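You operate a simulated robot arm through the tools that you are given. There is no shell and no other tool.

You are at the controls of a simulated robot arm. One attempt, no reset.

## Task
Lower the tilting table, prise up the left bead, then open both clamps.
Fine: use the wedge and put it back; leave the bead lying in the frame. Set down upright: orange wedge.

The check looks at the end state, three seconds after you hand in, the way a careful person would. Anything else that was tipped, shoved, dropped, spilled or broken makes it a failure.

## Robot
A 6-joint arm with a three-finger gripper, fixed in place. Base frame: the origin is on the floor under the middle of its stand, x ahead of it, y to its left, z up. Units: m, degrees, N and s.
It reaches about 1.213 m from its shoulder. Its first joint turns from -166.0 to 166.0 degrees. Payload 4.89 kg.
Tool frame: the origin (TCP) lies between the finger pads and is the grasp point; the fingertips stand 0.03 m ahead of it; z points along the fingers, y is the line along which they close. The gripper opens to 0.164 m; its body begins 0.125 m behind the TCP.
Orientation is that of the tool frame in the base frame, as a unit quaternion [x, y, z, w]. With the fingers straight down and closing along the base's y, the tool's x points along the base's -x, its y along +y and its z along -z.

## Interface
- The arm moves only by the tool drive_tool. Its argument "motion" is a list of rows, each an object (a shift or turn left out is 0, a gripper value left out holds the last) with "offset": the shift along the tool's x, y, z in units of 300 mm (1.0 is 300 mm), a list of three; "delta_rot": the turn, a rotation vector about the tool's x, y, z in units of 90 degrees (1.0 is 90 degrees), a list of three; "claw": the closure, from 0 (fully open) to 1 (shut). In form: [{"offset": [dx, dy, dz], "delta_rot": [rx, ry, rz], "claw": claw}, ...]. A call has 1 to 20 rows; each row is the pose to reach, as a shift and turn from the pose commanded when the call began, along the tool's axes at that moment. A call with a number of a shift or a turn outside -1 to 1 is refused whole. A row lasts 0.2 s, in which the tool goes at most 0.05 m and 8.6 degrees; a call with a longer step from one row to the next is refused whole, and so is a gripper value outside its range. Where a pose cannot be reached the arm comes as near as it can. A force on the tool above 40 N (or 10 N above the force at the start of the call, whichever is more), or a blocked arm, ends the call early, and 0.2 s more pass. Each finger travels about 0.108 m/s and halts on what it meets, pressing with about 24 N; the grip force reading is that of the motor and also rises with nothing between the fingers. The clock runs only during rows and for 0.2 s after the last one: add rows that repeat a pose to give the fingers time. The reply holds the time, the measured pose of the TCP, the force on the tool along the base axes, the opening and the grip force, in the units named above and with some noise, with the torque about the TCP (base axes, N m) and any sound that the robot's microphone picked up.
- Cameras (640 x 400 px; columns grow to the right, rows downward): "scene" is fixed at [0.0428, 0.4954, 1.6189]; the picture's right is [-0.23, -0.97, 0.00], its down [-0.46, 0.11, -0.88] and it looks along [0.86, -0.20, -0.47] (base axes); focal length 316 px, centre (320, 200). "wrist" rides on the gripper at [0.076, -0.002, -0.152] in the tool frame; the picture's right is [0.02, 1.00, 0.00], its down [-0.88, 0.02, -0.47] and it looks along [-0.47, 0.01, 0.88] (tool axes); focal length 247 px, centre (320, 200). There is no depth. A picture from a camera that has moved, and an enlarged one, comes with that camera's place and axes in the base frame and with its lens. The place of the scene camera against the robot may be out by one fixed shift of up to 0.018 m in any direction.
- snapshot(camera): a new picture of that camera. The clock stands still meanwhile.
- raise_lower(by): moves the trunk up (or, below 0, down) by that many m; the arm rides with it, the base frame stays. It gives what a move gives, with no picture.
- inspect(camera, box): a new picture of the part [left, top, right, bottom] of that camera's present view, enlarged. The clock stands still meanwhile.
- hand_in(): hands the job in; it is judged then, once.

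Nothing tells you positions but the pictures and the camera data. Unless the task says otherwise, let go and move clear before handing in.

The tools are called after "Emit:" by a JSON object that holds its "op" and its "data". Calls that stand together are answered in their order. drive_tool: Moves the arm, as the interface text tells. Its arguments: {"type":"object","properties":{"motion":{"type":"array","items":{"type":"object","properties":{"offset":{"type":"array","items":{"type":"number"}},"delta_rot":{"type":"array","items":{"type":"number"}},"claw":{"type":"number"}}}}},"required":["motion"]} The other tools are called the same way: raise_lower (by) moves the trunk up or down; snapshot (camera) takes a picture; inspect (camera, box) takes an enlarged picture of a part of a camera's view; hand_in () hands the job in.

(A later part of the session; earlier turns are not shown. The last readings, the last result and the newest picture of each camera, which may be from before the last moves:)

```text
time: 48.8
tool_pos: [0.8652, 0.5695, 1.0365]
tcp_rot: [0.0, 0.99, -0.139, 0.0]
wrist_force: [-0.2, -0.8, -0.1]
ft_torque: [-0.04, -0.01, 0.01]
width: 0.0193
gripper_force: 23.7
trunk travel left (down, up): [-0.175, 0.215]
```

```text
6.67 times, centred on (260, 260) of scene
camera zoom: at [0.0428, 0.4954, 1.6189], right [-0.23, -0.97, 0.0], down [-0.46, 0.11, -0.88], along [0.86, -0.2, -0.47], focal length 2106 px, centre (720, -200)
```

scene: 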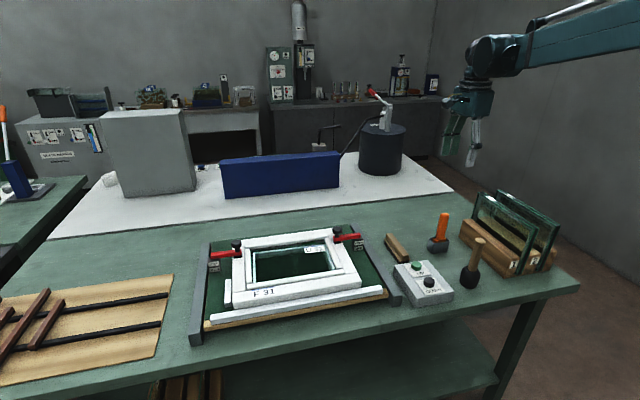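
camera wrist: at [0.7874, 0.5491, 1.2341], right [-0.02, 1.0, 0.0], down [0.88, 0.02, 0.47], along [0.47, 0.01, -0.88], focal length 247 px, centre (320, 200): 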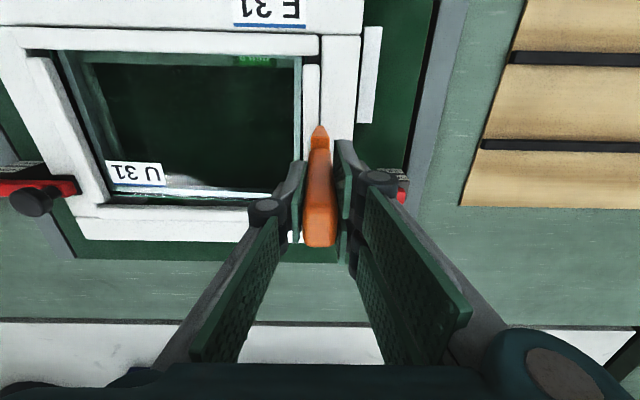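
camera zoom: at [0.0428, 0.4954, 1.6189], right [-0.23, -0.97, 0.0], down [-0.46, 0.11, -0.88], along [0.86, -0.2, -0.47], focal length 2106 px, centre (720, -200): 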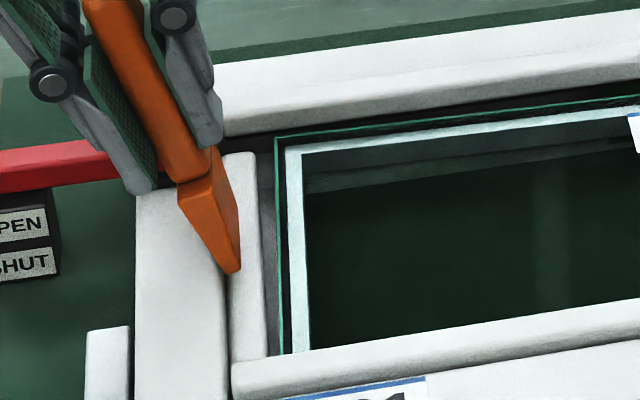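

The bead suddenly let go and shifted: the glass edge is now exposed and the force dropped to zero. I'll lift the wedge straight up and look carefully at how the bead lies.

Emit:
{"op": "drive_tool", "data": {"motion": [{"offset": [0, -0.0092, -0.032]}, {"offset": [0, -0.0276, -0.096]}, {"offset": [0, -0.055, -0.192]}, {"offset": [0, -0.092, -0.32]}, {"offset": [0, -0.092, -0.32]}]}}

Emit:
{"op": "snapshot", "data": {"camera": "wrist"}}

Emit:
{"op": "inspect", "data": {"camera": "wrist", "box": [240, 0, 400, 140]}}

Emit:
{"op": "inspect", "data": {"camera": "scene", "box": [220, 225, 300, 295]}}

```text
time: 50.0
tool_pos: [0.8631, 0.5709, 1.1386]
tcp_rot: [0.0, 0.99, -0.139, 0.0]
wrist_force: [0.2, 0.2, 0.4]
ft_torque: [0.08, -0.02, 0.05]
width: 0.0194
gripper_force: 23.6
trunk travel left (down, up): [-0.175, 0.215]
```

```text
taken
camera wrist: at [0.7845, 0.6103, 1.2847], right [-0.02, 0.96, -0.28], down [0.88, 0.15, 0.45], along [0.47, -0.23, -0.85], focal length 247 px, centre (320, 200)
```

wrist: 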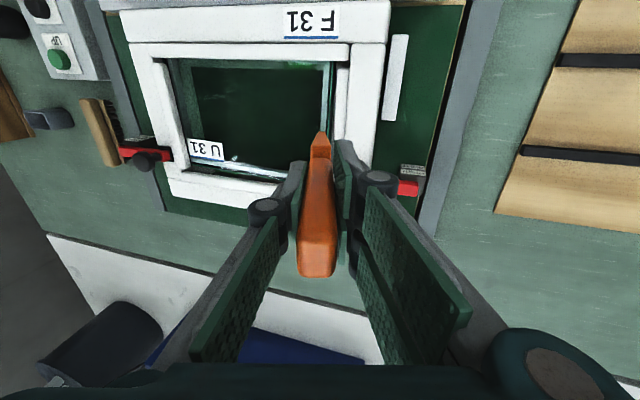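

```text
2.86 times, centred on (320, 70) of wrist
camera zoom: at [0.7845, 0.6103, 1.2847], right [-0.02, 0.96, -0.28], down [0.88, 0.15, 0.45], along [0.47, -0.23, -0.85], focal length 706 px, centre (320, 571)
```

zoom: 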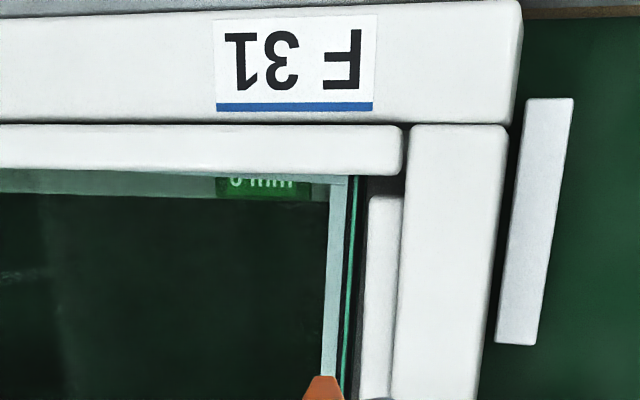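

```text
5.71 times, centred on (260, 260) of scene
camera zoom: at [0.0428, 0.4954, 1.6189], right [-0.23, -0.97, 0.0], down [-0.46, 0.11, -0.88], along [0.86, -0.2, -0.47], focal length 1805 px, centre (663, -143)
```

zoom: 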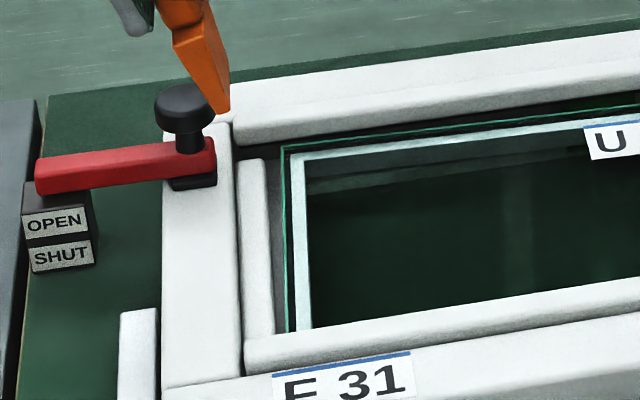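

The wedge is clear and the bead now lies loose in the rebate, away from the glass edge. I'll move aside and upright to inspect the whole bead and the glass.

Emit:
{"op": "drive_tool", "data": {"motion": [{"offset": [0.06, -0.093, 0.01], "delta_rot": [-0.0444, 0, 0]}, {"offset": [0.12, -0.187, 0.02], "delta_rot": [-0.0889, 0, 0]}, {"offset": [0.18, -0.28, 0.035], "delta_rot": [-0.1333, 0, 0]}, {"offset": [0.24, -0.373, 0.05], "delta_rot": [-0.1778, 0, 0]}, {"offset": [0.283, -0.467, 0.065], "delta_rot": [-0.1778, 0, 0]}, {"offset": [0.283, -0.467, 0.065], "delta_rot": [-0.1778, 0, 0]}]}}

Emit:
{"op": "snapshot", "data": {"camera": "wrist"}}

Emit:
{"op": "inspect", "data": {"camera": "wrist", "box": [370, 90, 500, 250]}}

Emit:
{"op": "inspect", "data": {"camera": "scene", "box": [200, 220, 370, 320]}}

```text
time: 51.4
tool_pos: [0.7822, 0.4292, 1.1571]
tcp_rot: [-0.001, 1.0, 0.001, 0.002]
wrist_force: [0.1, -1.0, -0.1]
ft_torque: [0.08, -0.1, -0.01]
width: 0.0194
gripper_force: 24.4
trunk travel left (down, up): [-0.175, 0.215]
```

```text
taken
camera wrist: at [0.703, 0.4269, 1.3094], right [-0.02, 1.0, 0.0], down [0.88, 0.02, 0.47], along [0.47, 0.01, -0.88], focal length 247 px, centre (320, 200)
```

wrist: 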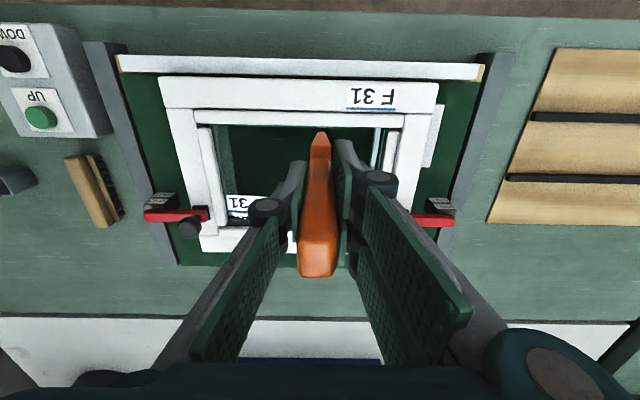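

```text
2.50 times, centred on (435, 170) of wrist
camera zoom: at [0.703, 0.4269, 1.3094], right [-0.02, 1.0, 0.0], down [0.88, 0.02, 0.47], along [0.47, 0.01, -0.88], focal length 617 px, centre (32, 275)
```

zoom: 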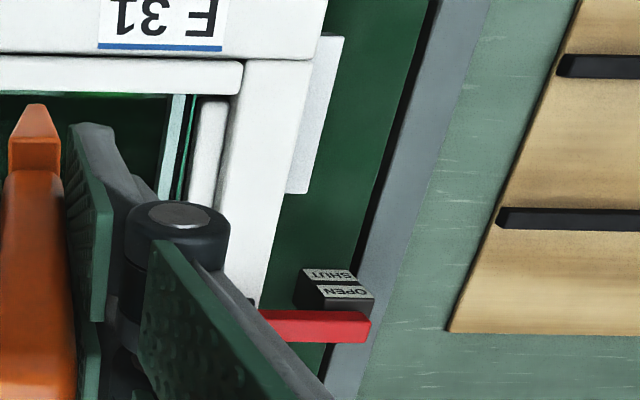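

```text
3.76 times, centred on (285, 270) of scene
camera zoom: at [0.0428, 0.4954, 1.6189], right [-0.23, -0.97, 0.0], down [-0.46, 0.11, -0.88], along [0.86, -0.2, -0.47], focal length 1189 px, centre (452, -64)
```

zoom: 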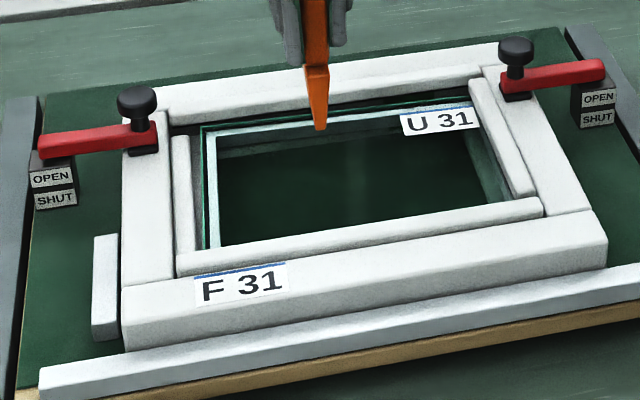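

Glass looks intact and the bead is off its seat. I'll take one more view from above the left side, with the bead in the unobstructed upper part of the picture.

Emit:
{"op": "drive_tool", "data": {"motion": [{"offset": [-0.08, 0.115, 0]}, {"offset": [-0.16, 0.23, 0]}, {"offset": [-0.24, 0.345, 0]}, {"offset": [-0.32, 0.46, 0]}, {"offset": [-0.393, 0.57, 0]}, {"offset": [-0.393, 0.57, 0]}]}}

Emit:
{"op": "snapshot", "data": {"camera": "wrist"}}

Emit:
{"op": "inspect", "data": {"camera": "wrist", "box": [220, 60, 340, 180]}}

```text
time: 52.8
tool_pos: [0.8983, 0.5989, 1.1546]
tcp_rot: [0.0, 1.0, -0.001, 0.001]
wrist_force: [0.3, 0.6, -1.3]
ft_torque: [-0.12, 0.1, -0.03]
width: 0.0194
gripper_force: 23.8
trunk travel left (down, up): [-0.175, 0.215]
```

```text
taken
camera wrist: at [0.8198, 0.5968, 1.3061], right [-0.02, 1.0, 0.0], down [0.88, 0.02, 0.47], along [0.47, 0.01, -0.88], focal length 247 px, centre (320, 200)
```

wrist: 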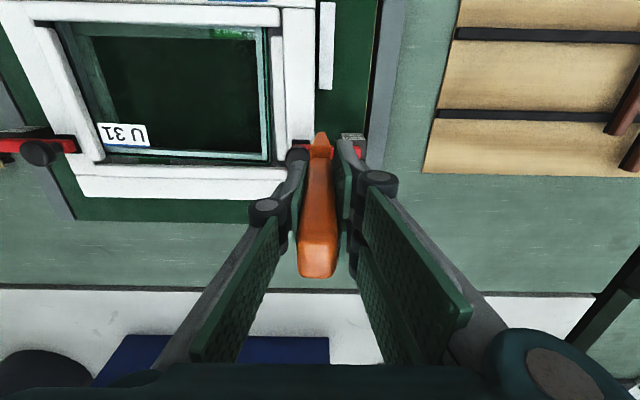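

```text
3.33 times, centred on (280, 120) of wrist
camera zoom: at [0.8198, 0.5968, 1.3061], right [-0.02, 1.0, 0.0], down [0.88, 0.02, 0.47], along [0.47, 0.01, -0.88], focal length 823 px, centre (453, 467)
```

zoom: 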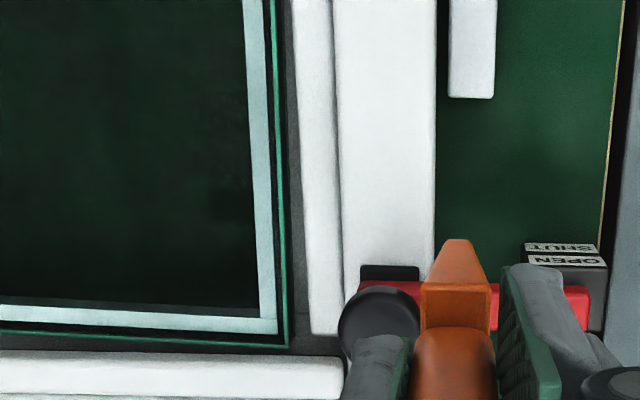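

The bead is clearly off: it lies loose in the rebate beside the stile with the glass edge exposed and intact. Next is returning the wedge; it slid in my grip, so I'll check how it now sits in the fingers.

Emit:
{"op": "inspect", "data": {"camera": "wrist", "box": [260, 120, 380, 290]}}

Emit:
{"op": "inspect", "data": {"camera": "scene", "box": [200, 150, 280, 250]}}

```text
2.35 times, centred on (320, 205) of wrist
camera zoom: at [0.8198, 0.5968, 1.3061], right [-0.02, 1.0, 0.0], down [0.88, 0.02, 0.47], along [0.47, 0.01, -0.88], focal length 581 px, centre (320, 188)
```

zoom: 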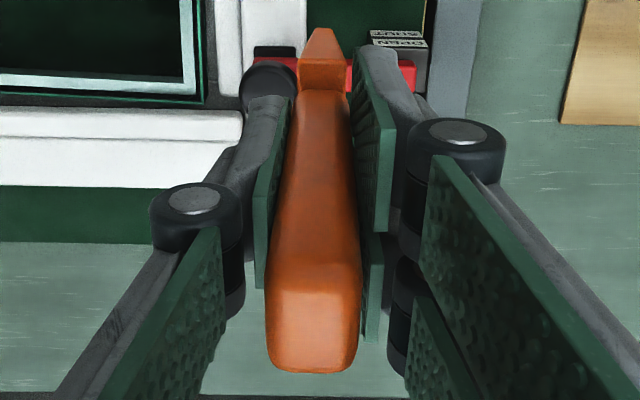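

```text
4.00 times, centred on (240, 200) of scene
camera zoom: at [0.0428, 0.4954, 1.6189], right [-0.23, -0.97, 0.0], down [-0.46, 0.11, -0.88], along [0.86, -0.2, -0.47], focal length 1263 px, centre (640, 200)
```

zoom: 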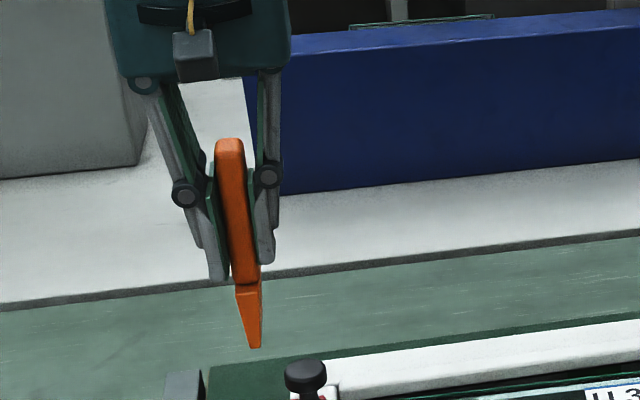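

The wedge is still upright in the grip, just about 2 cm higher (tip ≈0.105 m below the grip point). I'll rise, travel back toward the holder, retracing the pick position by my commanded moves.

Emit:
{"op": "drive_tool", "data": {"motion": [{"offset": [0, 0, -0.15]}, {"offset": [0, -0.05, -0.3]}, {"offset": [0, -0.2, -0.333]}, {"offset": [0, -0.36, -0.333]}, {"offset": [0, -0.52, -0.333]}, {"offset": [0, -0.68, -0.333]}, {"offset": [0, -0.84, -0.333]}, {"offset": [0, -1.0, -0.333]}]}}

Emit:
{"op": "drive_tool", "data": {"motion": [{"offset": [0, -0.16, 0]}, {"offset": [0, -0.32, 0]}, {"offset": [0, -0.48, 0]}, {"offset": [0, -0.64, 0]}, {"offset": [0, -0.8, 0]}, {"offset": [0, -0.96, 0]}, {"offset": [0, -1.0, 0]}]}}

Emit:
{"op": "drive_tool", "data": {"motion": [{"offset": [0, -0.05, 0], "delta_rot": [0, 0, 0.09]}, {"offset": [0, -0.1, 0], "delta_rot": [0, 0, 0.18]}, {"offset": [0, -0.15, 0], "delta_rot": [0, 0, 0.27]}, {"offset": [-0.01, -0.2, 0], "delta_rot": [0, 0, 0.36]}, {"offset": [-0.01, -0.25, 0], "delta_rot": [0, 0, 0.45]}, {"offset": [-0.01, -0.3, 0], "delta_rot": [0, 0, 0.54]}, {"offset": [-0.02, -0.35, 0], "delta_rot": [0, 0, 0.63]}, {"offset": [-0.02, -0.4, 0], "delta_rot": [0, 0, 0.72]}, {"offset": [-0.02, -0.45, 0], "delta_rot": [0, 0, 0.81]}, {"offset": [-0.03, -0.5, 0], "delta_rot": [0, 0, 0.9]}, {"offset": [-0.031, -0.55, 0], "delta_rot": [0, 0, 0.97]}, {"offset": [-0.031, -0.5787, 0], "delta_rot": [0, 0, 1.0]}, {"offset": [-0.031, -0.5787, 0], "delta_rot": [0, 0, 1.0]}]}}

Emit:
{"op": "snapshot", "data": {"camera": "wrist"}}

Emit:
{"op": "snapshot", "data": {"camera": "scene"}}

```text
time: 54.6
tool_pos: [0.8973, 0.3051, 1.2534]
tcp_rot: [-0.001, 1.0, 0.001, 0.0]
wrist_force: [0.1, 2.6, -1.1]
ft_torque: [-0.29, -0.01, 0.02]
width: 0.0193
gripper_force: 24.0
trunk travel left (down, up): [-0.175, 0.215]
```

```text
time: 56.2
tool_pos: [0.8981, 0.0018, 1.2556]
tcp_rot: [0.0, 1.0, -0.001, 0.0]
wrist_force: [-0.9, -0.5, -0.4]
ft_torque: [0.04, -0.05, -0.01]
width: 0.0194
gripper_force: 24.0
trunk travel left (down, up): [-0.175, 0.215]
```

```text
time: 59.0
tool_pos: [0.9092, -0.173, 1.2562]
tcp_rot: [0.707, 0.707, 0.0, -0.001]
wrist_force: [0.1, -0.1, -0.4]
ft_torque: [0.05, -0.01, 0.02]
width: 0.0194
gripper_force: 23.8
trunk travel left (down, up): [-0.175, 0.215]
```

```text
taken
camera wrist: at [0.9051, -0.0955, 1.4087], right [1.0, 0.02, 0.0], down [0.02, -0.88, 0.47], along [0.01, -0.47, -0.88], focal length 247 px, centre (320, 200)
```

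wrist: 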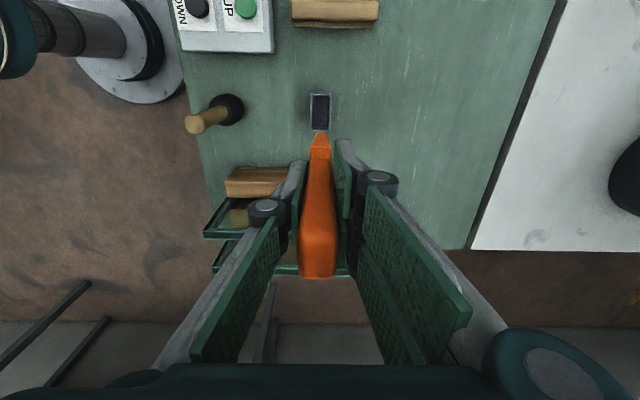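

```text
taken
```

scene: 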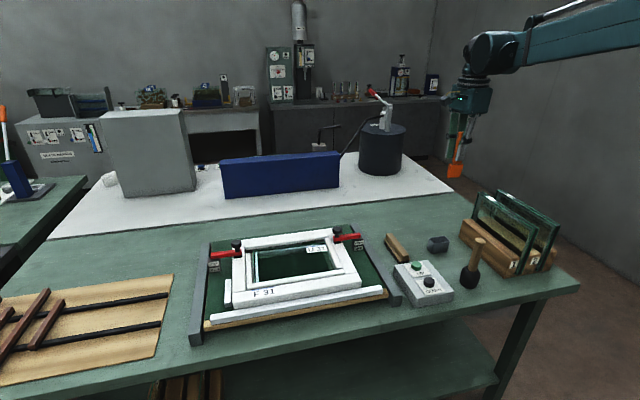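

Wedge is back above the holder area. I'll check the wedge's tilt and the holder's position before descending.

Emit:
{"op": "inspect", "data": {"camera": "scene", "box": [430, 85, 510, 185]}}

Emit:
{"op": "inspect", "data": {"camera": "wrist", "box": [285, 80, 355, 160]}}

```text
4.00 times, centred on (470, 135) of scene
camera zoom: at [0.0428, 0.4954, 1.6189], right [-0.23, -0.97, 0.0], down [-0.46, 0.11, -0.88], along [0.86, -0.2, -0.47], focal length 1263 px, centre (-280, 460)
```

zoom: 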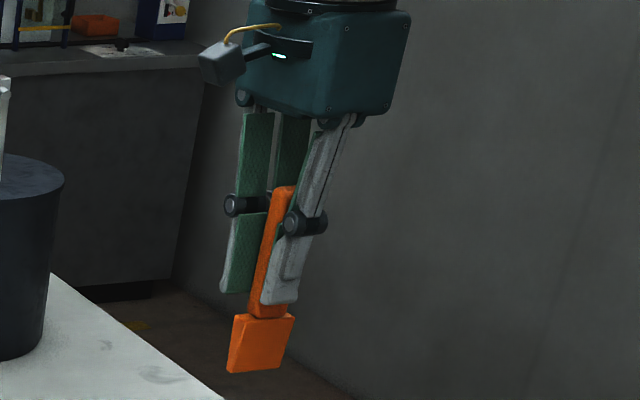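

```text
5.00 times, centred on (320, 120) of wrist
camera zoom: at [0.9051, -0.0955, 1.4087], right [1.0, 0.02, 0.0], down [0.02, -0.88, 0.47], along [0.01, -0.47, -0.88], focal length 1235 px, centre (320, 600)
```

zoom: 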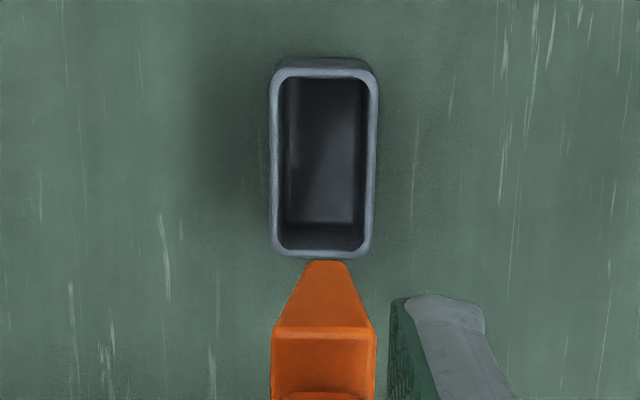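

Holder interior is about 32×64 mm centred at (0.9085, -0.174); the wedge centre is ~4–5 mm further in −y. I'll correct by +4 mm in y and descend until the tip is just above the rim.

Emit:
{"op": "drive_tool", "data": {"motion": [{"offset": [0.0133, 0.002, 0.14]}, {"offset": [0.0133, 0.002, 0.28]}, {"offset": [0.0133, 0.002, 0.42]}, {"offset": [0.0133, 0.002, 0.56]}, {"offset": [0.0133, 0.002, 0.7]}, {"offset": [0.0133, 0.002, 0.77]}, {"offset": [0.0133, 0.002, 0.77]}]}}

Emit:
{"op": "inspect", "data": {"camera": "wrist", "box": [275, 80, 365, 170]}}

Emit:
{"op": "inspect", "data": {"camera": "scene", "box": [400, 170, 500, 260]}}

```text
time: 60.6
tool_pos: [0.909, -0.1671, 1.0259]
tcp_rot: [0.706, 0.708, 0.0, 0.0]
wrist_force: [0.9, 0.0, -1.7]
ft_torque: [0.03, 0.05, 0.01]
width: 0.0194
gripper_force: 24.5
trunk travel left (down, up): [-0.175, 0.215]
```

```text
4.44 times, centred on (320, 125) of wrist
camera zoom: at [0.9046, -0.0919, 1.1775], right [1.0, 0.02, 0.0], down [0.02, -0.88, 0.47], along [0.01, -0.47, -0.88], focal length 1098 px, centre (320, 533)
```

zoom: 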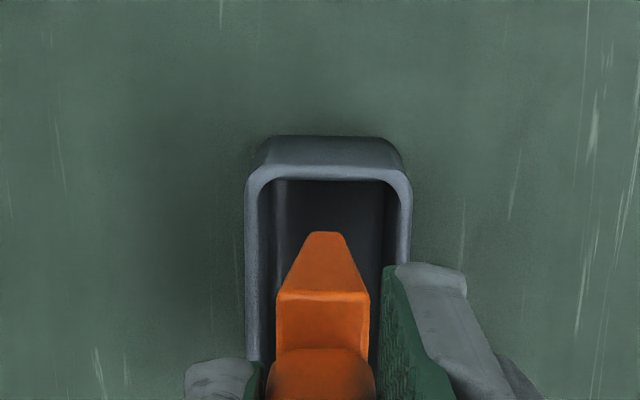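

```text
4.44 times, centred on (450, 215) of scene
camera zoom: at [0.0428, 0.4954, 1.6189], right [-0.23, -0.97, 0.0], down [-0.46, 0.11, -0.88], along [0.86, -0.2, -0.47], focal length 1404 px, centre (-258, 133)
```

zoom: 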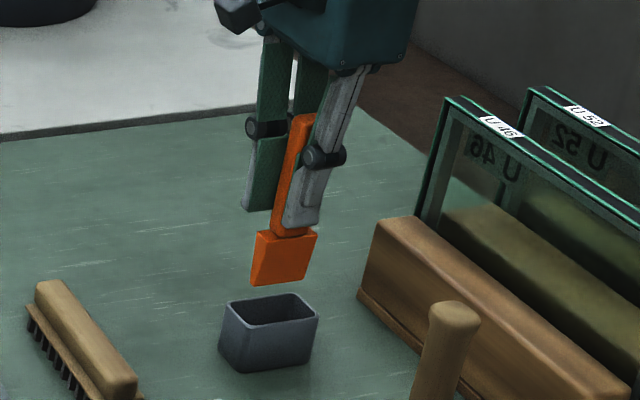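

Well centred over the holder. I'll lower the blade into it, slowing near the bottom.

Emit:
{"op": "drive_tool", "data": {"motion": [{"offset": [0, 0, 0.07]}, {"offset": [0, 0, 0.14]}, {"offset": [0, 0, 0.18]}, {"offset": [0, 0, 0.2]}, {"offset": [0, 0, 0.2]}]}}

Emit:
{"op": "inspect", "data": {"camera": "scene", "box": [400, 170, 500, 260]}}

Emit:
{"op": "inspect", "data": {"camera": "wrist", "box": [275, 80, 365, 170]}}

```text
time: 61.8
tool_pos: [0.9093, -0.1684, 0.9656]
tcp_rot: [0.707, 0.707, 0.0, 0.0]
wrist_force: [-0.2, -0.2, -0.4]
ft_torque: [0.04, 0.0, 0.01]
width: 0.0195
gripper_force: 23.9
trunk travel left (down, up): [-0.175, 0.215]
```

```text
4.44 times, centred on (450, 215) of scene
camera zoom: at [0.0428, 0.4954, 1.6189], right [-0.23, -0.97, 0.0], down [-0.46, 0.11, -0.88], along [0.86, -0.2, -0.47], focal length 1404 px, centre (-258, 133)
```

zoom: 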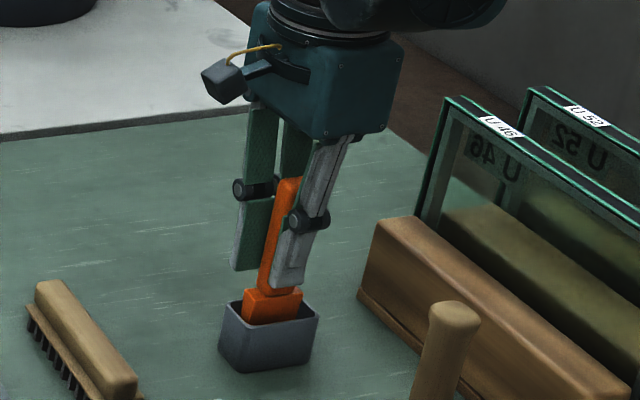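

```text
4.44 times, centred on (320, 125) of wrist
camera zoom: at [0.9057, -0.092, 1.1181], right [1.0, 0.02, 0.0], down [0.02, -0.88, 0.47], along [0.01, -0.47, -0.88], focal length 1098 px, centre (320, 533)
```

zoom: 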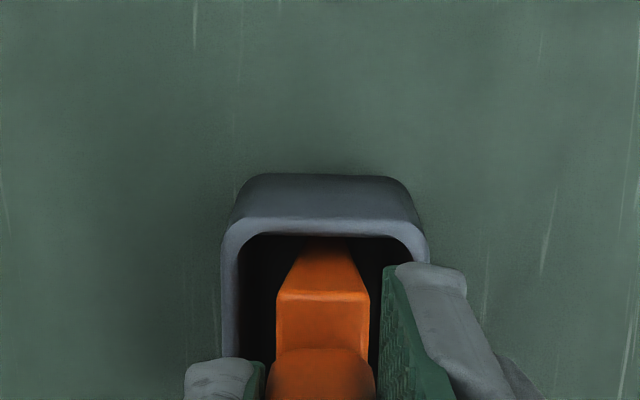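

The blade is inside the holder with about 1.5 cm left to go. Lowering in small steps until it touches bottom.

Emit:
{"op": "drive_tool", "data": {"motion": [{"offset": [0, 0, 0.015]}, {"offset": [0, 0, 0.03]}, {"offset": [0, 0, 0.03]}]}}

Emit:
{"op": "drive_tool", "data": {"motion": [{"offset": [0, 0, 0.01]}, {"offset": [0, 0, 0.01]}]}}

Emit:
{"op": "inspect", "data": {"camera": "scene", "box": [400, 170, 500, 260]}}

```text
time: 62.6
tool_pos: [0.9095, -0.168, 0.9581]
tcp_rot: [0.706, 0.708, -0.001, 0.0]
wrist_force: [0.5, 0.0, -0.9]
ft_torque: [0.0, 0.01, 0.01]
width: 0.0195
gripper_force: 24.0
trunk travel left (down, up): [-0.175, 0.215]
```

```text
time: 63.2
tool_pos: [0.9097, -0.1678, 0.954]
tcp_rot: [0.706, 0.708, 0.0, 0.0]
wrist_force: [0.7, -0.1, -0.5]
ft_torque: [0.01, 0.03, 0.0]
width: 0.0194
gripper_force: 23.8
trunk travel left (down, up): [-0.175, 0.215]
```

```text
4.44 times, centred on (450, 215) of scene
camera zoom: at [0.0428, 0.4954, 1.6189], right [-0.23, -0.97, 0.0], down [-0.46, 0.11, -0.88], along [0.86, -0.2, -0.47], focal length 1404 px, centre (-258, 133)
```

zoom: 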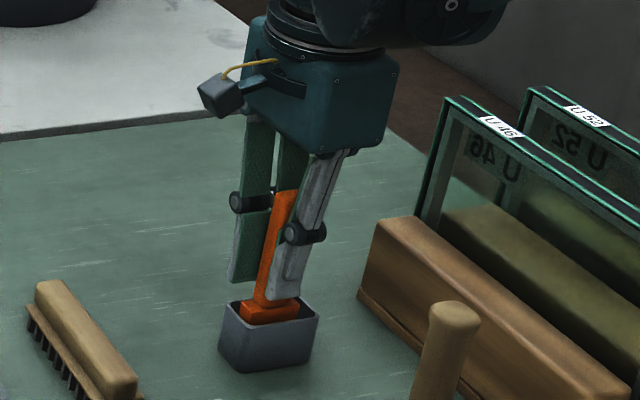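

Still no contact; continuing down 3 mm at a time.

Emit:
{"op": "drive_tool", "data": {"motion": [{"offset": [0, 0, 0.01]}, {"offset": [0, 0, 0.01]}]}}

Emit:
{"op": "drive_tool", "data": {"motion": [{"offset": [0, 0, 0.008]}, {"offset": [0, 0, 0.008]}]}}

Emit:
{"op": "inspect", "data": {"camera": "scene", "box": [400, 170, 500, 260]}}

```text
time: 63.8
tool_pos: [0.9093, -0.1666, 0.95]
tcp_rot: [0.707, 0.707, 0.0, 0.0]
wrist_force: [0.3, 0.0, 7.0]
ft_torque: [-0.15, -0.06, 0.03]
width: 0.0193
gripper_force: 24.1
trunk travel left (down, up): [-0.175, 0.215]
```

```text
time: 64.4
tool_pos: [0.908, -0.1669, 0.9485]
tcp_rot: [0.707, 0.707, 0.001, 0.0]
wrist_force: [2.8, -0.6, 20.6]
ft_torque: [-0.07, -0.28, 0.05]
width: 0.0197
gripper_force: 23.8
trunk travel left (down, up): [-0.175, 0.215]
```

```text
4.44 times, centred on (450, 215) of scene
camera zoom: at [0.0428, 0.4954, 1.6189], right [-0.23, -0.97, 0.0], down [-0.46, 0.11, -0.88], along [0.86, -0.2, -0.47], focal length 1404 px, centre (-258, 133)
```

zoom: 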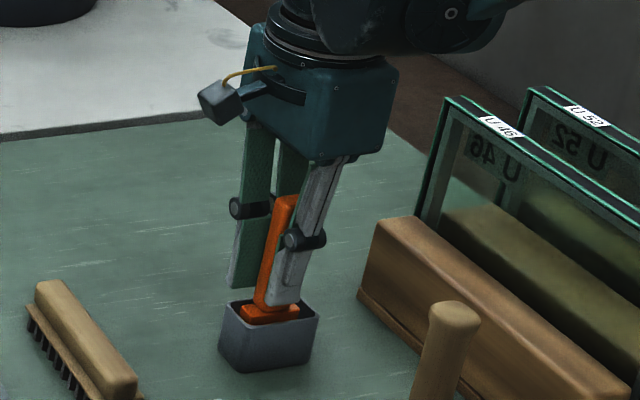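

The wedge is bottomed in its holder. I'll ease off 1.5 mm and open the fingers, staying still to let it settle.

Emit:
{"op": "drive_tool", "data": {"motion": [{"offset": [0, 0, -0.005], "claw": 1}, {"offset": [0, 0, -0.005], "claw": 1}, {"offset": [0, 0, -0.005], "claw": 0.8}, {"offset": [0, 0, -0.005], "claw": 0.6}, {"offset": [0, 0, -0.005], "claw": 0.4}, {"offset": [0, 0, -0.005], "claw": 0.4}, {"offset": [0, 0, -0.005], "claw": 0.4}]}}

Emit:
{"op": "inspect", "data": {"camera": "scene", "box": [400, 170, 500, 260]}}

Emit:
{"op": "snapshot", "data": {"camera": "wrist"}}

```text
time: 66.0
tool_pos: [0.9091, -0.1672, 0.9489]
tcp_rot: [0.707, 0.708, 0.001, 0.0]
wrist_force: [-0.7, 0.5, 0.4]
ft_torque: [0.01, -0.04, 0.03]
width: 0.0982
gripper_force: 0.1
trunk travel left (down, up): [-0.175, 0.215]
```

```text
4.44 times, centred on (450, 215) of scene
camera zoom: at [0.0428, 0.4954, 1.6189], right [-0.23, -0.97, 0.0], down [-0.46, 0.11, -0.88], along [0.86, -0.2, -0.47], focal length 1404 px, centre (-258, 133)
```

zoom: 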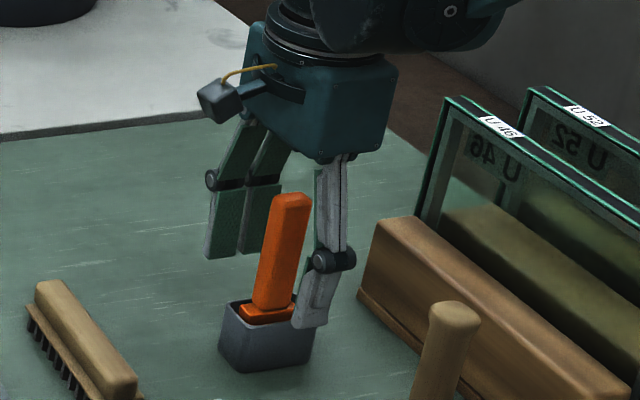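

```text
taken
camera wrist: at [0.9053, -0.091, 1.1018], right [1.0, 0.02, 0.0], down [0.02, -0.88, 0.47], along [0.01, -0.47, -0.88], focal length 247 px, centre (320, 200)
```

wrist: 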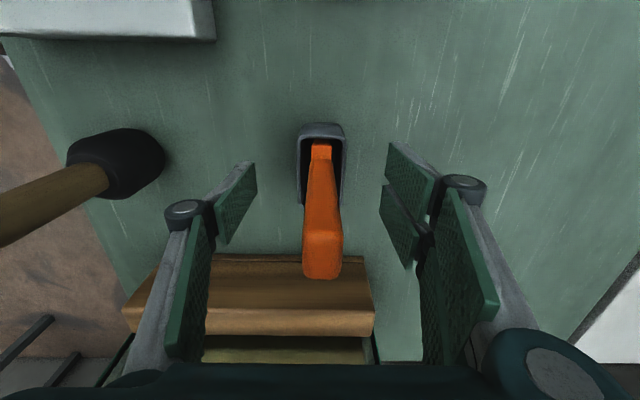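

The wedge stands freely in its holder. Rising straight up clear of it, then I'll check that it's upright.

Emit:
{"op": "drive_tool", "data": {"motion": [{"offset": [0, 0, -0.1]}, {"offset": [0, 0, -0.25]}, {"offset": [0, 0, -0.4]}, {"offset": [0, 0, -0.55]}, {"offset": [0, 0, -0.7]}, {"offset": [0, 0, -0.85]}, {"offset": [0, 0, -1.0]}, {"offset": [0, 0, -1.0]}]}}

Emit:
{"op": "inspect", "data": {"camera": "scene", "box": [405, 195, 475, 265]}}

Emit:
{"op": "inspect", "data": {"camera": "wrist", "box": [280, 75, 370, 145]}}

```text
time: 67.8
tool_pos: [0.909, -0.1649, 1.2496]
tcp_rot: [0.707, 0.707, 0.0, 0.001]
wrist_force: [-0.4, 0.4, -0.1]
ft_torque: [-0.02, -0.14, 0.03]
width: 0.0983
gripper_force: 0.1
trunk travel left (down, up): [-0.175, 0.215]
```

```text
5.71 times, centred on (440, 230) of scene
camera zoom: at [0.0428, 0.4954, 1.6189], right [-0.23, -0.97, 0.0], down [-0.46, 0.11, -0.88], along [0.86, -0.2, -0.47], focal length 1805 px, centre (-366, 29)
```

zoom: 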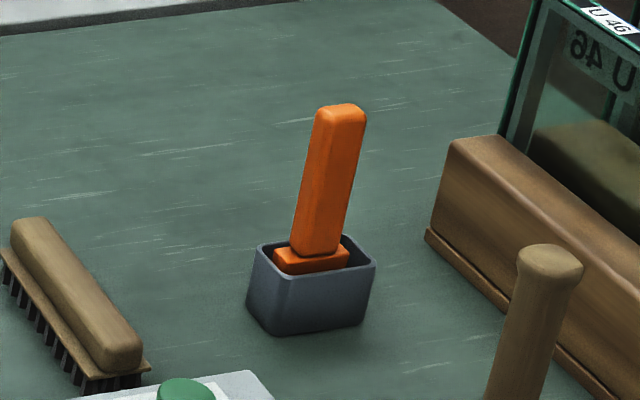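

```text
5.71 times, centred on (325, 110) of wrist
camera zoom: at [0.9035, -0.0885, 1.402], right [1.0, 0.02, 0.0], down [0.02, -0.88, 0.47], along [0.01, -0.47, -0.88], focal length 1411 px, centre (291, 714)
```

zoom: 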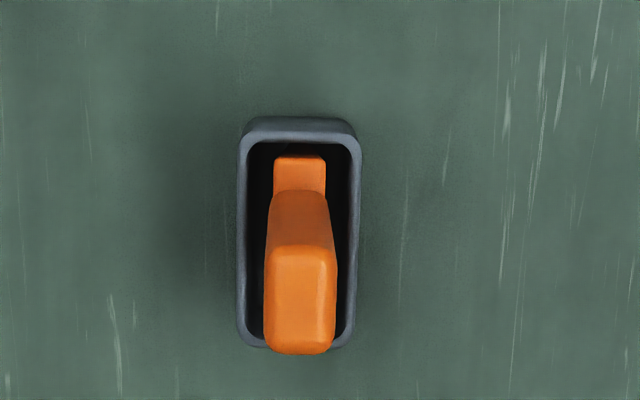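

The wedge is back upright in its holder, just as at the start. Next are the clamps: knobs at about (0.923, 0.229, 0.99) and (0.926, 0.570, 0.99), hinged at their outer ends. With the gripper closing along x, the knob can pivot between the pads as the lever swings up. Moving toward the right clamp first.

Emit:
{"op": "drive_tool", "data": {"motion": [{"offset": [0.15, 0, 0]}, {"offset": [0.3, 0, 0]}, {"offset": [0.45, 0, 0]}, {"offset": [0.6, 0, 0]}, {"offset": [0.75, 0, 0]}, {"offset": [0.9, 0, 0]}, {"offset": [1.0, 0, 0]}, {"offset": [1.0, 0, 0]}]}}

Emit:
{"op": "drive_tool", "data": {"motion": [{"offset": [0.15, 0.02, 0.0]}, {"offset": [0.3, 0.04, 0.0]}, {"offset": [0.318, 0.05, 0.0]}, {"offset": [0.318, 0.05, 0.0]}]}}

Emit:
{"op": "snapshot", "data": {"camera": "wrist"}}

Emit:
{"op": "snapshot", "data": {"camera": "scene"}}

```text
time: 69.6
tool_pos: [0.9065, 0.1352, 1.2492]
tcp_rot: [0.706, 0.708, 0.0, 0.0]
wrist_force: [0.1, 0.5, 0.2]
ft_torque: [-0.1, -0.06, -0.01]
width: 0.0985
gripper_force: 0.0
trunk travel left (down, up): [-0.175, 0.215]
```

```text
time: 70.6
tool_pos: [0.9253, 0.2288, 1.25]
tcp_rot: [0.707, 0.707, 0.0, 0.0]
wrist_force: [-0.4, 1.6, 0.1]
ft_torque: [-0.16, 0.0, 0.03]
width: 0.0982
gripper_force: 0.0
trunk travel left (down, up): [-0.175, 0.215]
```

```text
taken
camera wrist: at [0.9211, 0.3043, 1.402], right [1.0, 0.02, 0.0], down [0.02, -0.88, 0.47], along [0.01, -0.47, -0.88], focal length 247 px, centre (320, 200)
```

wrist: 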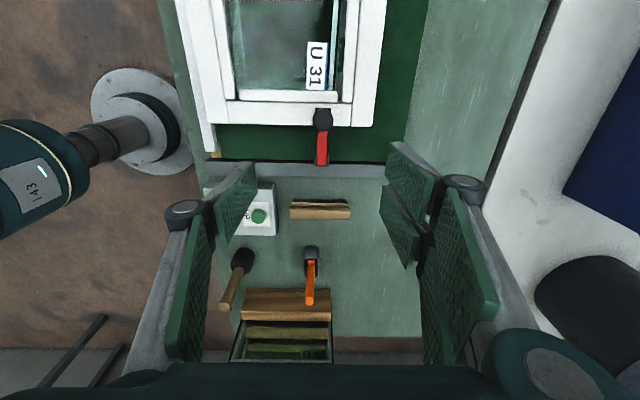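

```text
taken
```

scene: 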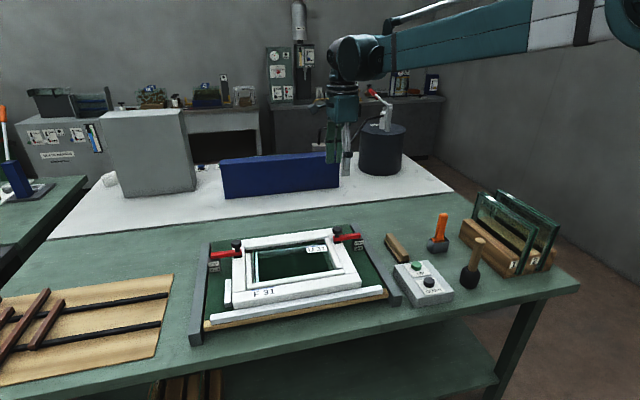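

Emit:
{"op": "inspect", "data": {"camera": "wrist", "box": [280, 85, 370, 180]}}

Emit:
{"op": "inspect", "data": {"camera": "scene", "box": [310, 220, 380, 270]}}

```text
4.21 times, centred on (325, 132) of wrist
camera zoom: at [0.9211, 0.3043, 1.402], right [1.0, 0.02, 0.0], down [0.02, -0.88, 0.47], along [0.01, -0.47, -0.88], focal length 1040 px, centre (299, 484)
```

zoom: 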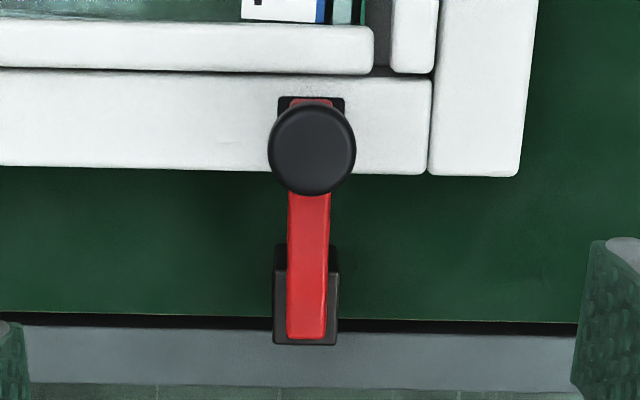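

```text
8.00 times, centred on (345, 245) of scene
camera zoom: at [0.0428, 0.4954, 1.6189], right [-0.23, -0.97, 0.0], down [-0.46, 0.11, -0.88], along [0.86, -0.2, -0.47], focal length 2527 px, centre (120, -160)
```

zoom: 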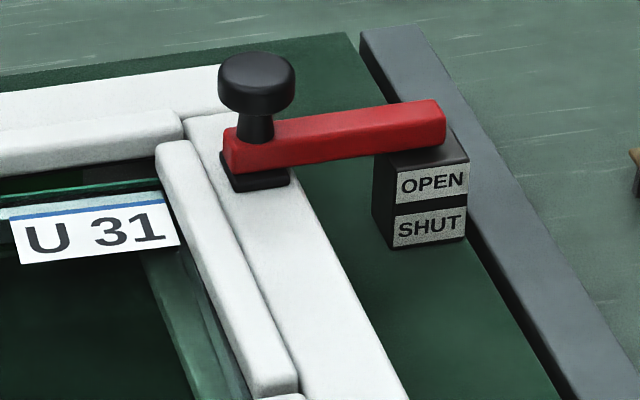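

The right lever is clear: arm over its post, OPEN is above SHUT, so it lifts up about the outer post (pivot near y≈0.155). I'll descend around the knob with the fingers on its near and far sides.

Emit:
{"op": "drive_tool", "data": {"motion": [{"offset": [0.007, 0.0147, 0.15]}, {"offset": [0.007, 0.0147, 0.3]}, {"offset": [0.007, 0.0147, 0.45]}, {"offset": [0.007, 0.0147, 0.6]}, {"offset": [0.007, 0.0147, 0.65]}, {"offset": [0.007, 0.0147, 0.65]}]}}

Emit:
{"op": "snapshot", "data": {"camera": "wrist"}}

Emit:
{"op": "inspect", "data": {"camera": "scene", "box": [300, 180, 400, 270]}}

```text
time: 72.0
tool_pos: [0.9276, 0.2286, 1.0541]
tcp_rot: [0.706, 0.708, 0.0, -0.001]
wrist_force: [0.4, 0.5, -0.8]
ft_torque: [-0.05, 0.09, -0.03]
width: 0.0984
gripper_force: 0.1
trunk travel left (down, up): [-0.175, 0.215]
```

```text
taken
camera wrist: at [0.9237, 0.305, 1.2067], right [1.0, 0.02, 0.0], down [0.02, -0.88, 0.47], along [0.01, -0.47, -0.88], focal length 247 px, centre (320, 200)
```

wrist: 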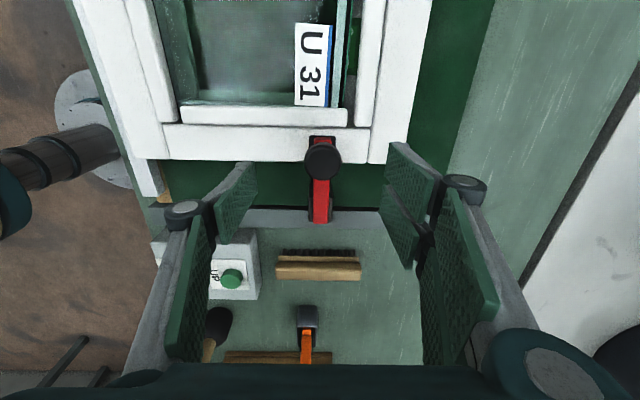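

```text
4.44 times, centred on (350, 225) of scene
camera zoom: at [0.0428, 0.4954, 1.6189], right [-0.23, -0.97, 0.0], down [-0.46, 0.11, -0.88], along [0.86, -0.2, -0.47], focal length 1404 px, centre (187, 89)
```

zoom: 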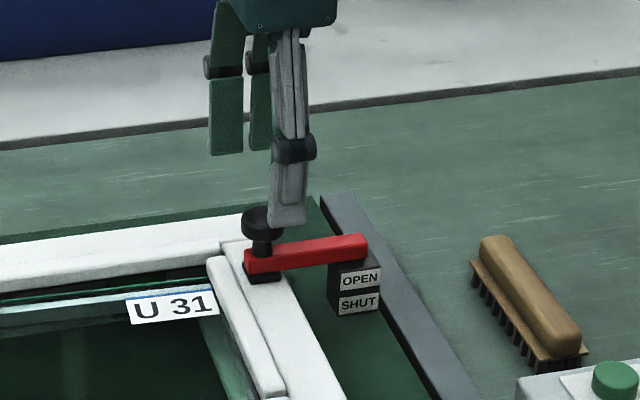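

Knob is centred between the fingers (offset ~2 mm). Descending so the pads surround the knob cap.

Emit:
{"op": "drive_tool", "data": {"motion": [{"offset": [0.005, 0.006, 0.1]}, {"offset": [0.005, 0.006, 0.18]}, {"offset": [0.005, 0.006, 0.215]}, {"offset": [0.005, 0.006, 0.215]}]}}

Emit:
{"op": "snapshot", "data": {"camera": "wrist"}}

Emit:
{"op": "inspect", "data": {"camera": "scene", "box": [300, 180, 400, 270]}}

```text
time: 73.0
tool_pos: [0.9281, 0.231, 0.9918]
tcp_rot: [0.707, 0.707, 0.001, 0.001]
wrist_force: [-0.3, 0.3, 0.0]
ft_torque: [-0.03, 0.07, -0.02]
width: 0.0984
gripper_force: 0.1
trunk travel left (down, up): [-0.175, 0.215]
```

```text
taken
camera wrist: at [0.9241, 0.3072, 1.1437], right [1.0, 0.02, 0.0], down [0.02, -0.88, 0.47], along [0.01, -0.47, -0.88], focal length 247 px, centre (320, 200)
```

wrist: 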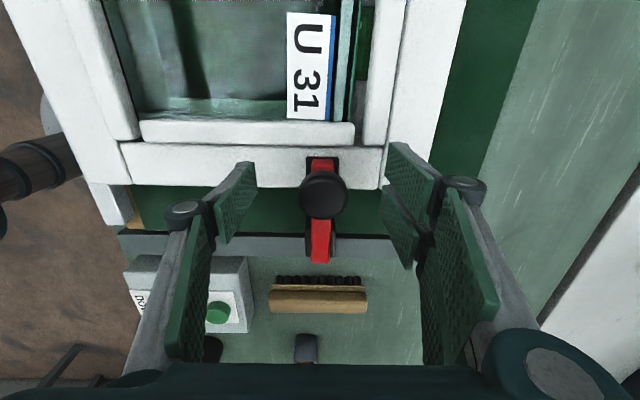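

```text
4.44 times, centred on (350, 225) of scene
camera zoom: at [0.0428, 0.4954, 1.6189], right [-0.23, -0.97, 0.0], down [-0.46, 0.11, -0.88], along [0.86, -0.2, -0.47], focal length 1404 px, centre (187, 89)
```

zoom: 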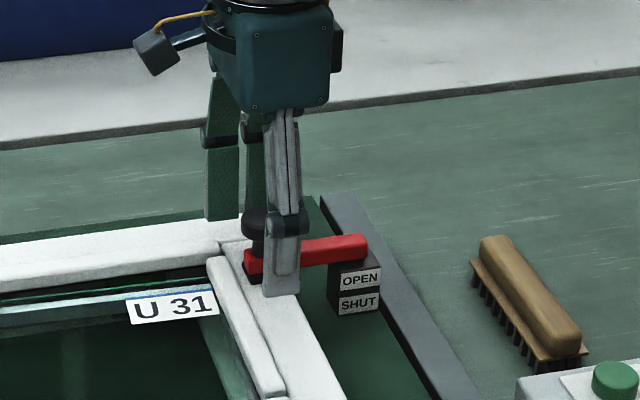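

Fingers straddle the knob. Closing on it.

Emit:
{"op": "drive_tool", "data": {"motion": [{"claw": 0.6}, {"claw": 0.75}, {"claw": 0.9}, {"claw": 1}, {"claw": 1}, {"claw": 1}]}}

Emit:
{"op": "inspect", "data": {"camera": "scene", "box": [300, 180, 400, 270]}}

Emit:
{"op": "snapshot", "data": {"camera": "wrist"}}

```text
time: 74.3
tool_pos: [0.93, 0.2312, 0.9919]
tcp_rot: [0.707, 0.707, 0.001, 0.001]
wrist_force: [9.7, 2.7, -2.9]
ft_torque: [0.01, -0.22, 0.01]
width: 0.0313
gripper_force: 44.7
trunk travel left (down, up): [-0.175, 0.215]
stopped in row 6: the force on the tool passed its limit at 41 N (the readings are from after the stop); the commanded pose is now the measured one
```

```text
4.44 times, centred on (350, 225) of scene
camera zoom: at [0.0428, 0.4954, 1.6189], right [-0.23, -0.97, 0.0], down [-0.46, 0.11, -0.88], along [0.86, -0.2, -0.47], focal length 1404 px, centre (187, 89)
```

zoom: 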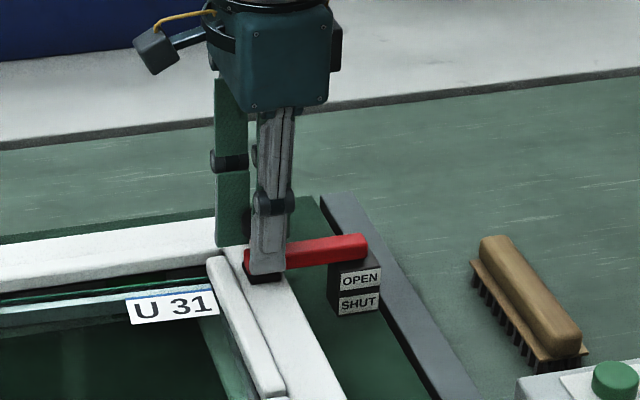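

```text
taken
camera wrist: at [0.9255, 0.3072, 1.1438], right [1.0, 0.02, 0.0], down [0.02, -0.88, 0.47], along [0.01, -0.47, -0.88], focal length 247 px, centre (320, 200)
```

wrist: 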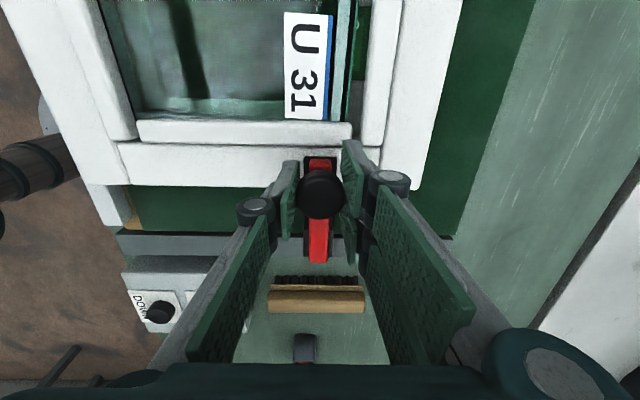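

The knob is held (31 mm). Now a gentle test lift of about 10° along the lever's arc to confirm direction.

Emit:
{"op": "drive_tool", "data": {"motion": [{"offset": [-0.0115, 0.001, -0.0215], "claw": 1}, {"offset": [-0.0247, 0.002, -0.0422], "claw": 1}, {"offset": [-0.0247, 0.002, -0.0422], "claw": 1}]}}

Emit:
{"op": "inspect", "data": {"camera": "scene", "box": [300, 180, 400, 270]}}

```text
time: 75.1
tool_pos: [0.9301, 0.2255, 1.0036]
tcp_rot: [0.706, 0.708, 0.0, 0.0]
wrist_force: [-8.5, 14.7, -10.3]
ft_torque: [1.13, 0.11, 0.12]
width: 0.0312
gripper_force: 44.7
trunk travel left (down, up): [-0.175, 0.215]
```

```text
4.44 times, centred on (350, 225) of scene
camera zoom: at [0.0428, 0.4954, 1.6189], right [-0.23, -0.97, 0.0], down [-0.46, 0.11, -0.88], along [0.86, -0.2, -0.47], focal length 1404 px, centre (187, 89)
```

zoom: 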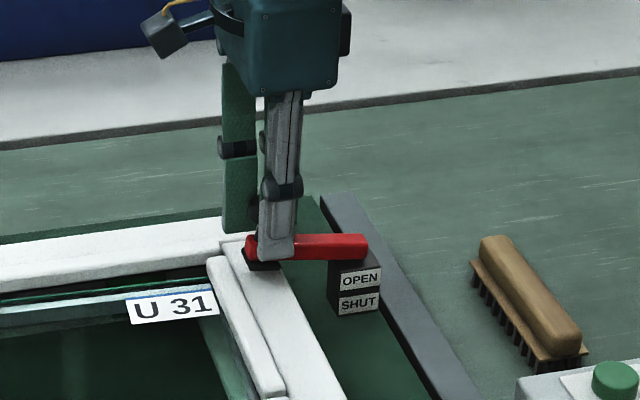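

The lever is rising, so up is right. The side force suggests the pivot is a bit higher than assumed and the pads resist the knob's rotation; I'll use a corrected arc and tilt the gripper along with the lever.

Emit:
{"op": "drive_tool", "data": {"motion": [{"offset": [-0.0057, 0.001, -0.0207], "delta_rot": [0, 0.0556, 0]}, {"offset": [-0.019, 0.001, -0.0397], "delta_rot": [0, 0.111, 0]}, {"offset": [-0.0343, 0.001, -0.057], "delta_rot": [0, 0.1667, 0]}, {"offset": [-0.0343, 0.001, -0.057], "delta_rot": [0, 0.1667, 0]}]}}

Emit:
{"op": "inspect", "data": {"camera": "scene", "box": [300, 180, 400, 270]}}

Emit:
{"op": "snapshot", "data": {"camera": "wrist"}}

```text
time: 75.7
tool_pos: [0.9294, 0.2157, 1.0162]
tcp_rot: [0.705, 0.704, 0.06, -0.059]
wrist_force: [-6.6, -1.5, -3.7]
ft_torque: [0.21, -0.05, -0.07]
width: 0.031
gripper_force: 44.6
trunk travel left (down, up): [-0.175, 0.215]
stopped in row 3: the force on the tool passed its limit at 42 N (the readings are from after the stop); the commanded pose is now the measured one
```

```text
4.44 times, centred on (350, 225) of scene
camera zoom: at [0.0428, 0.4954, 1.6189], right [-0.23, -0.97, 0.0], down [-0.46, 0.11, -0.88], along [0.86, -0.2, -0.47], focal length 1404 px, centre (187, 89)
```

zoom: 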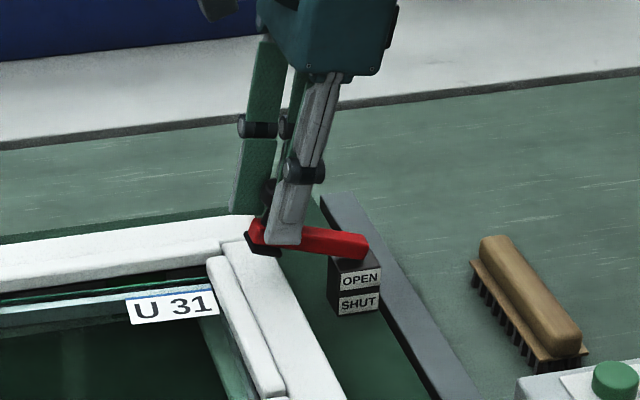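

```text
taken
camera wrist: at [0.9262, 0.2653, 1.179], right [1.0, 0.02, 0.0], down [0.02, -0.95, 0.32], along [0.01, -0.32, -0.95], focal length 247 px, centre (320, 200)
```

wrist: 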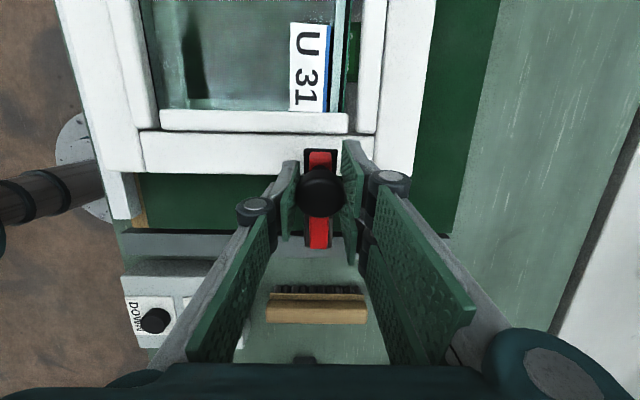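

The lever is at roughly 23°, and fitting the motion puts the pivot near (y 0.165, z 0.967). I'll continue along the refitted arc in smaller, slower steps, tilting along.

Emit:
{"op": "drive_tool", "data": {"motion": [{"offset": [-0.0085, 0, -0.0108], "delta_rot": [0, 0.035, 0]}, {"offset": [-0.017, 0, -0.0215], "delta_rot": [0, 0.07, 0]}, {"offset": [-0.0242, 0, -0.029], "delta_rot": [0, 0.098, 0]}, {"offset": [-0.0313, 0, -0.0365], "delta_rot": [0, 0.126, 0]}, {"offset": [-0.039, 0, -0.0435], "delta_rot": [0, 0.154, 0]}, {"offset": [-0.0469, 0, -0.0502], "delta_rot": [0, 0.181, 0]}, {"offset": [-0.0469, 0, -0.0502], "delta_rot": [0, 0.181, 0]}]}}

Emit:
{"op": "inspect", "data": {"camera": "scene", "box": [300, 180, 400, 270]}}

```text
time: 77.3
tool_pos: [0.9292, 0.2003, 1.0296]
tcp_rot: [0.689, 0.689, 0.159, -0.158]
wrist_force: [5.0, 3.1, 23.4]
ft_torque: [-0.97, -0.06, -0.04]
width: 0.0313
gripper_force: 45.0
trunk travel left (down, up): [-0.175, 0.215]
```

```text
4.44 times, centred on (350, 225) of scene
camera zoom: at [0.0428, 0.4954, 1.6189], right [-0.23, -0.97, 0.0], down [-0.46, 0.11, -0.88], along [0.86, -0.2, -0.47], focal length 1404 px, centre (187, 89)
```

zoom: 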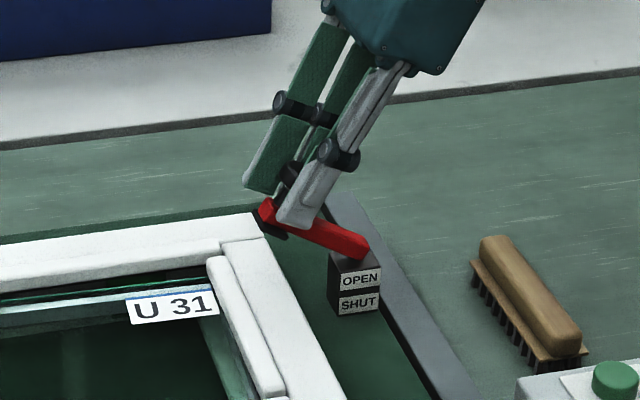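

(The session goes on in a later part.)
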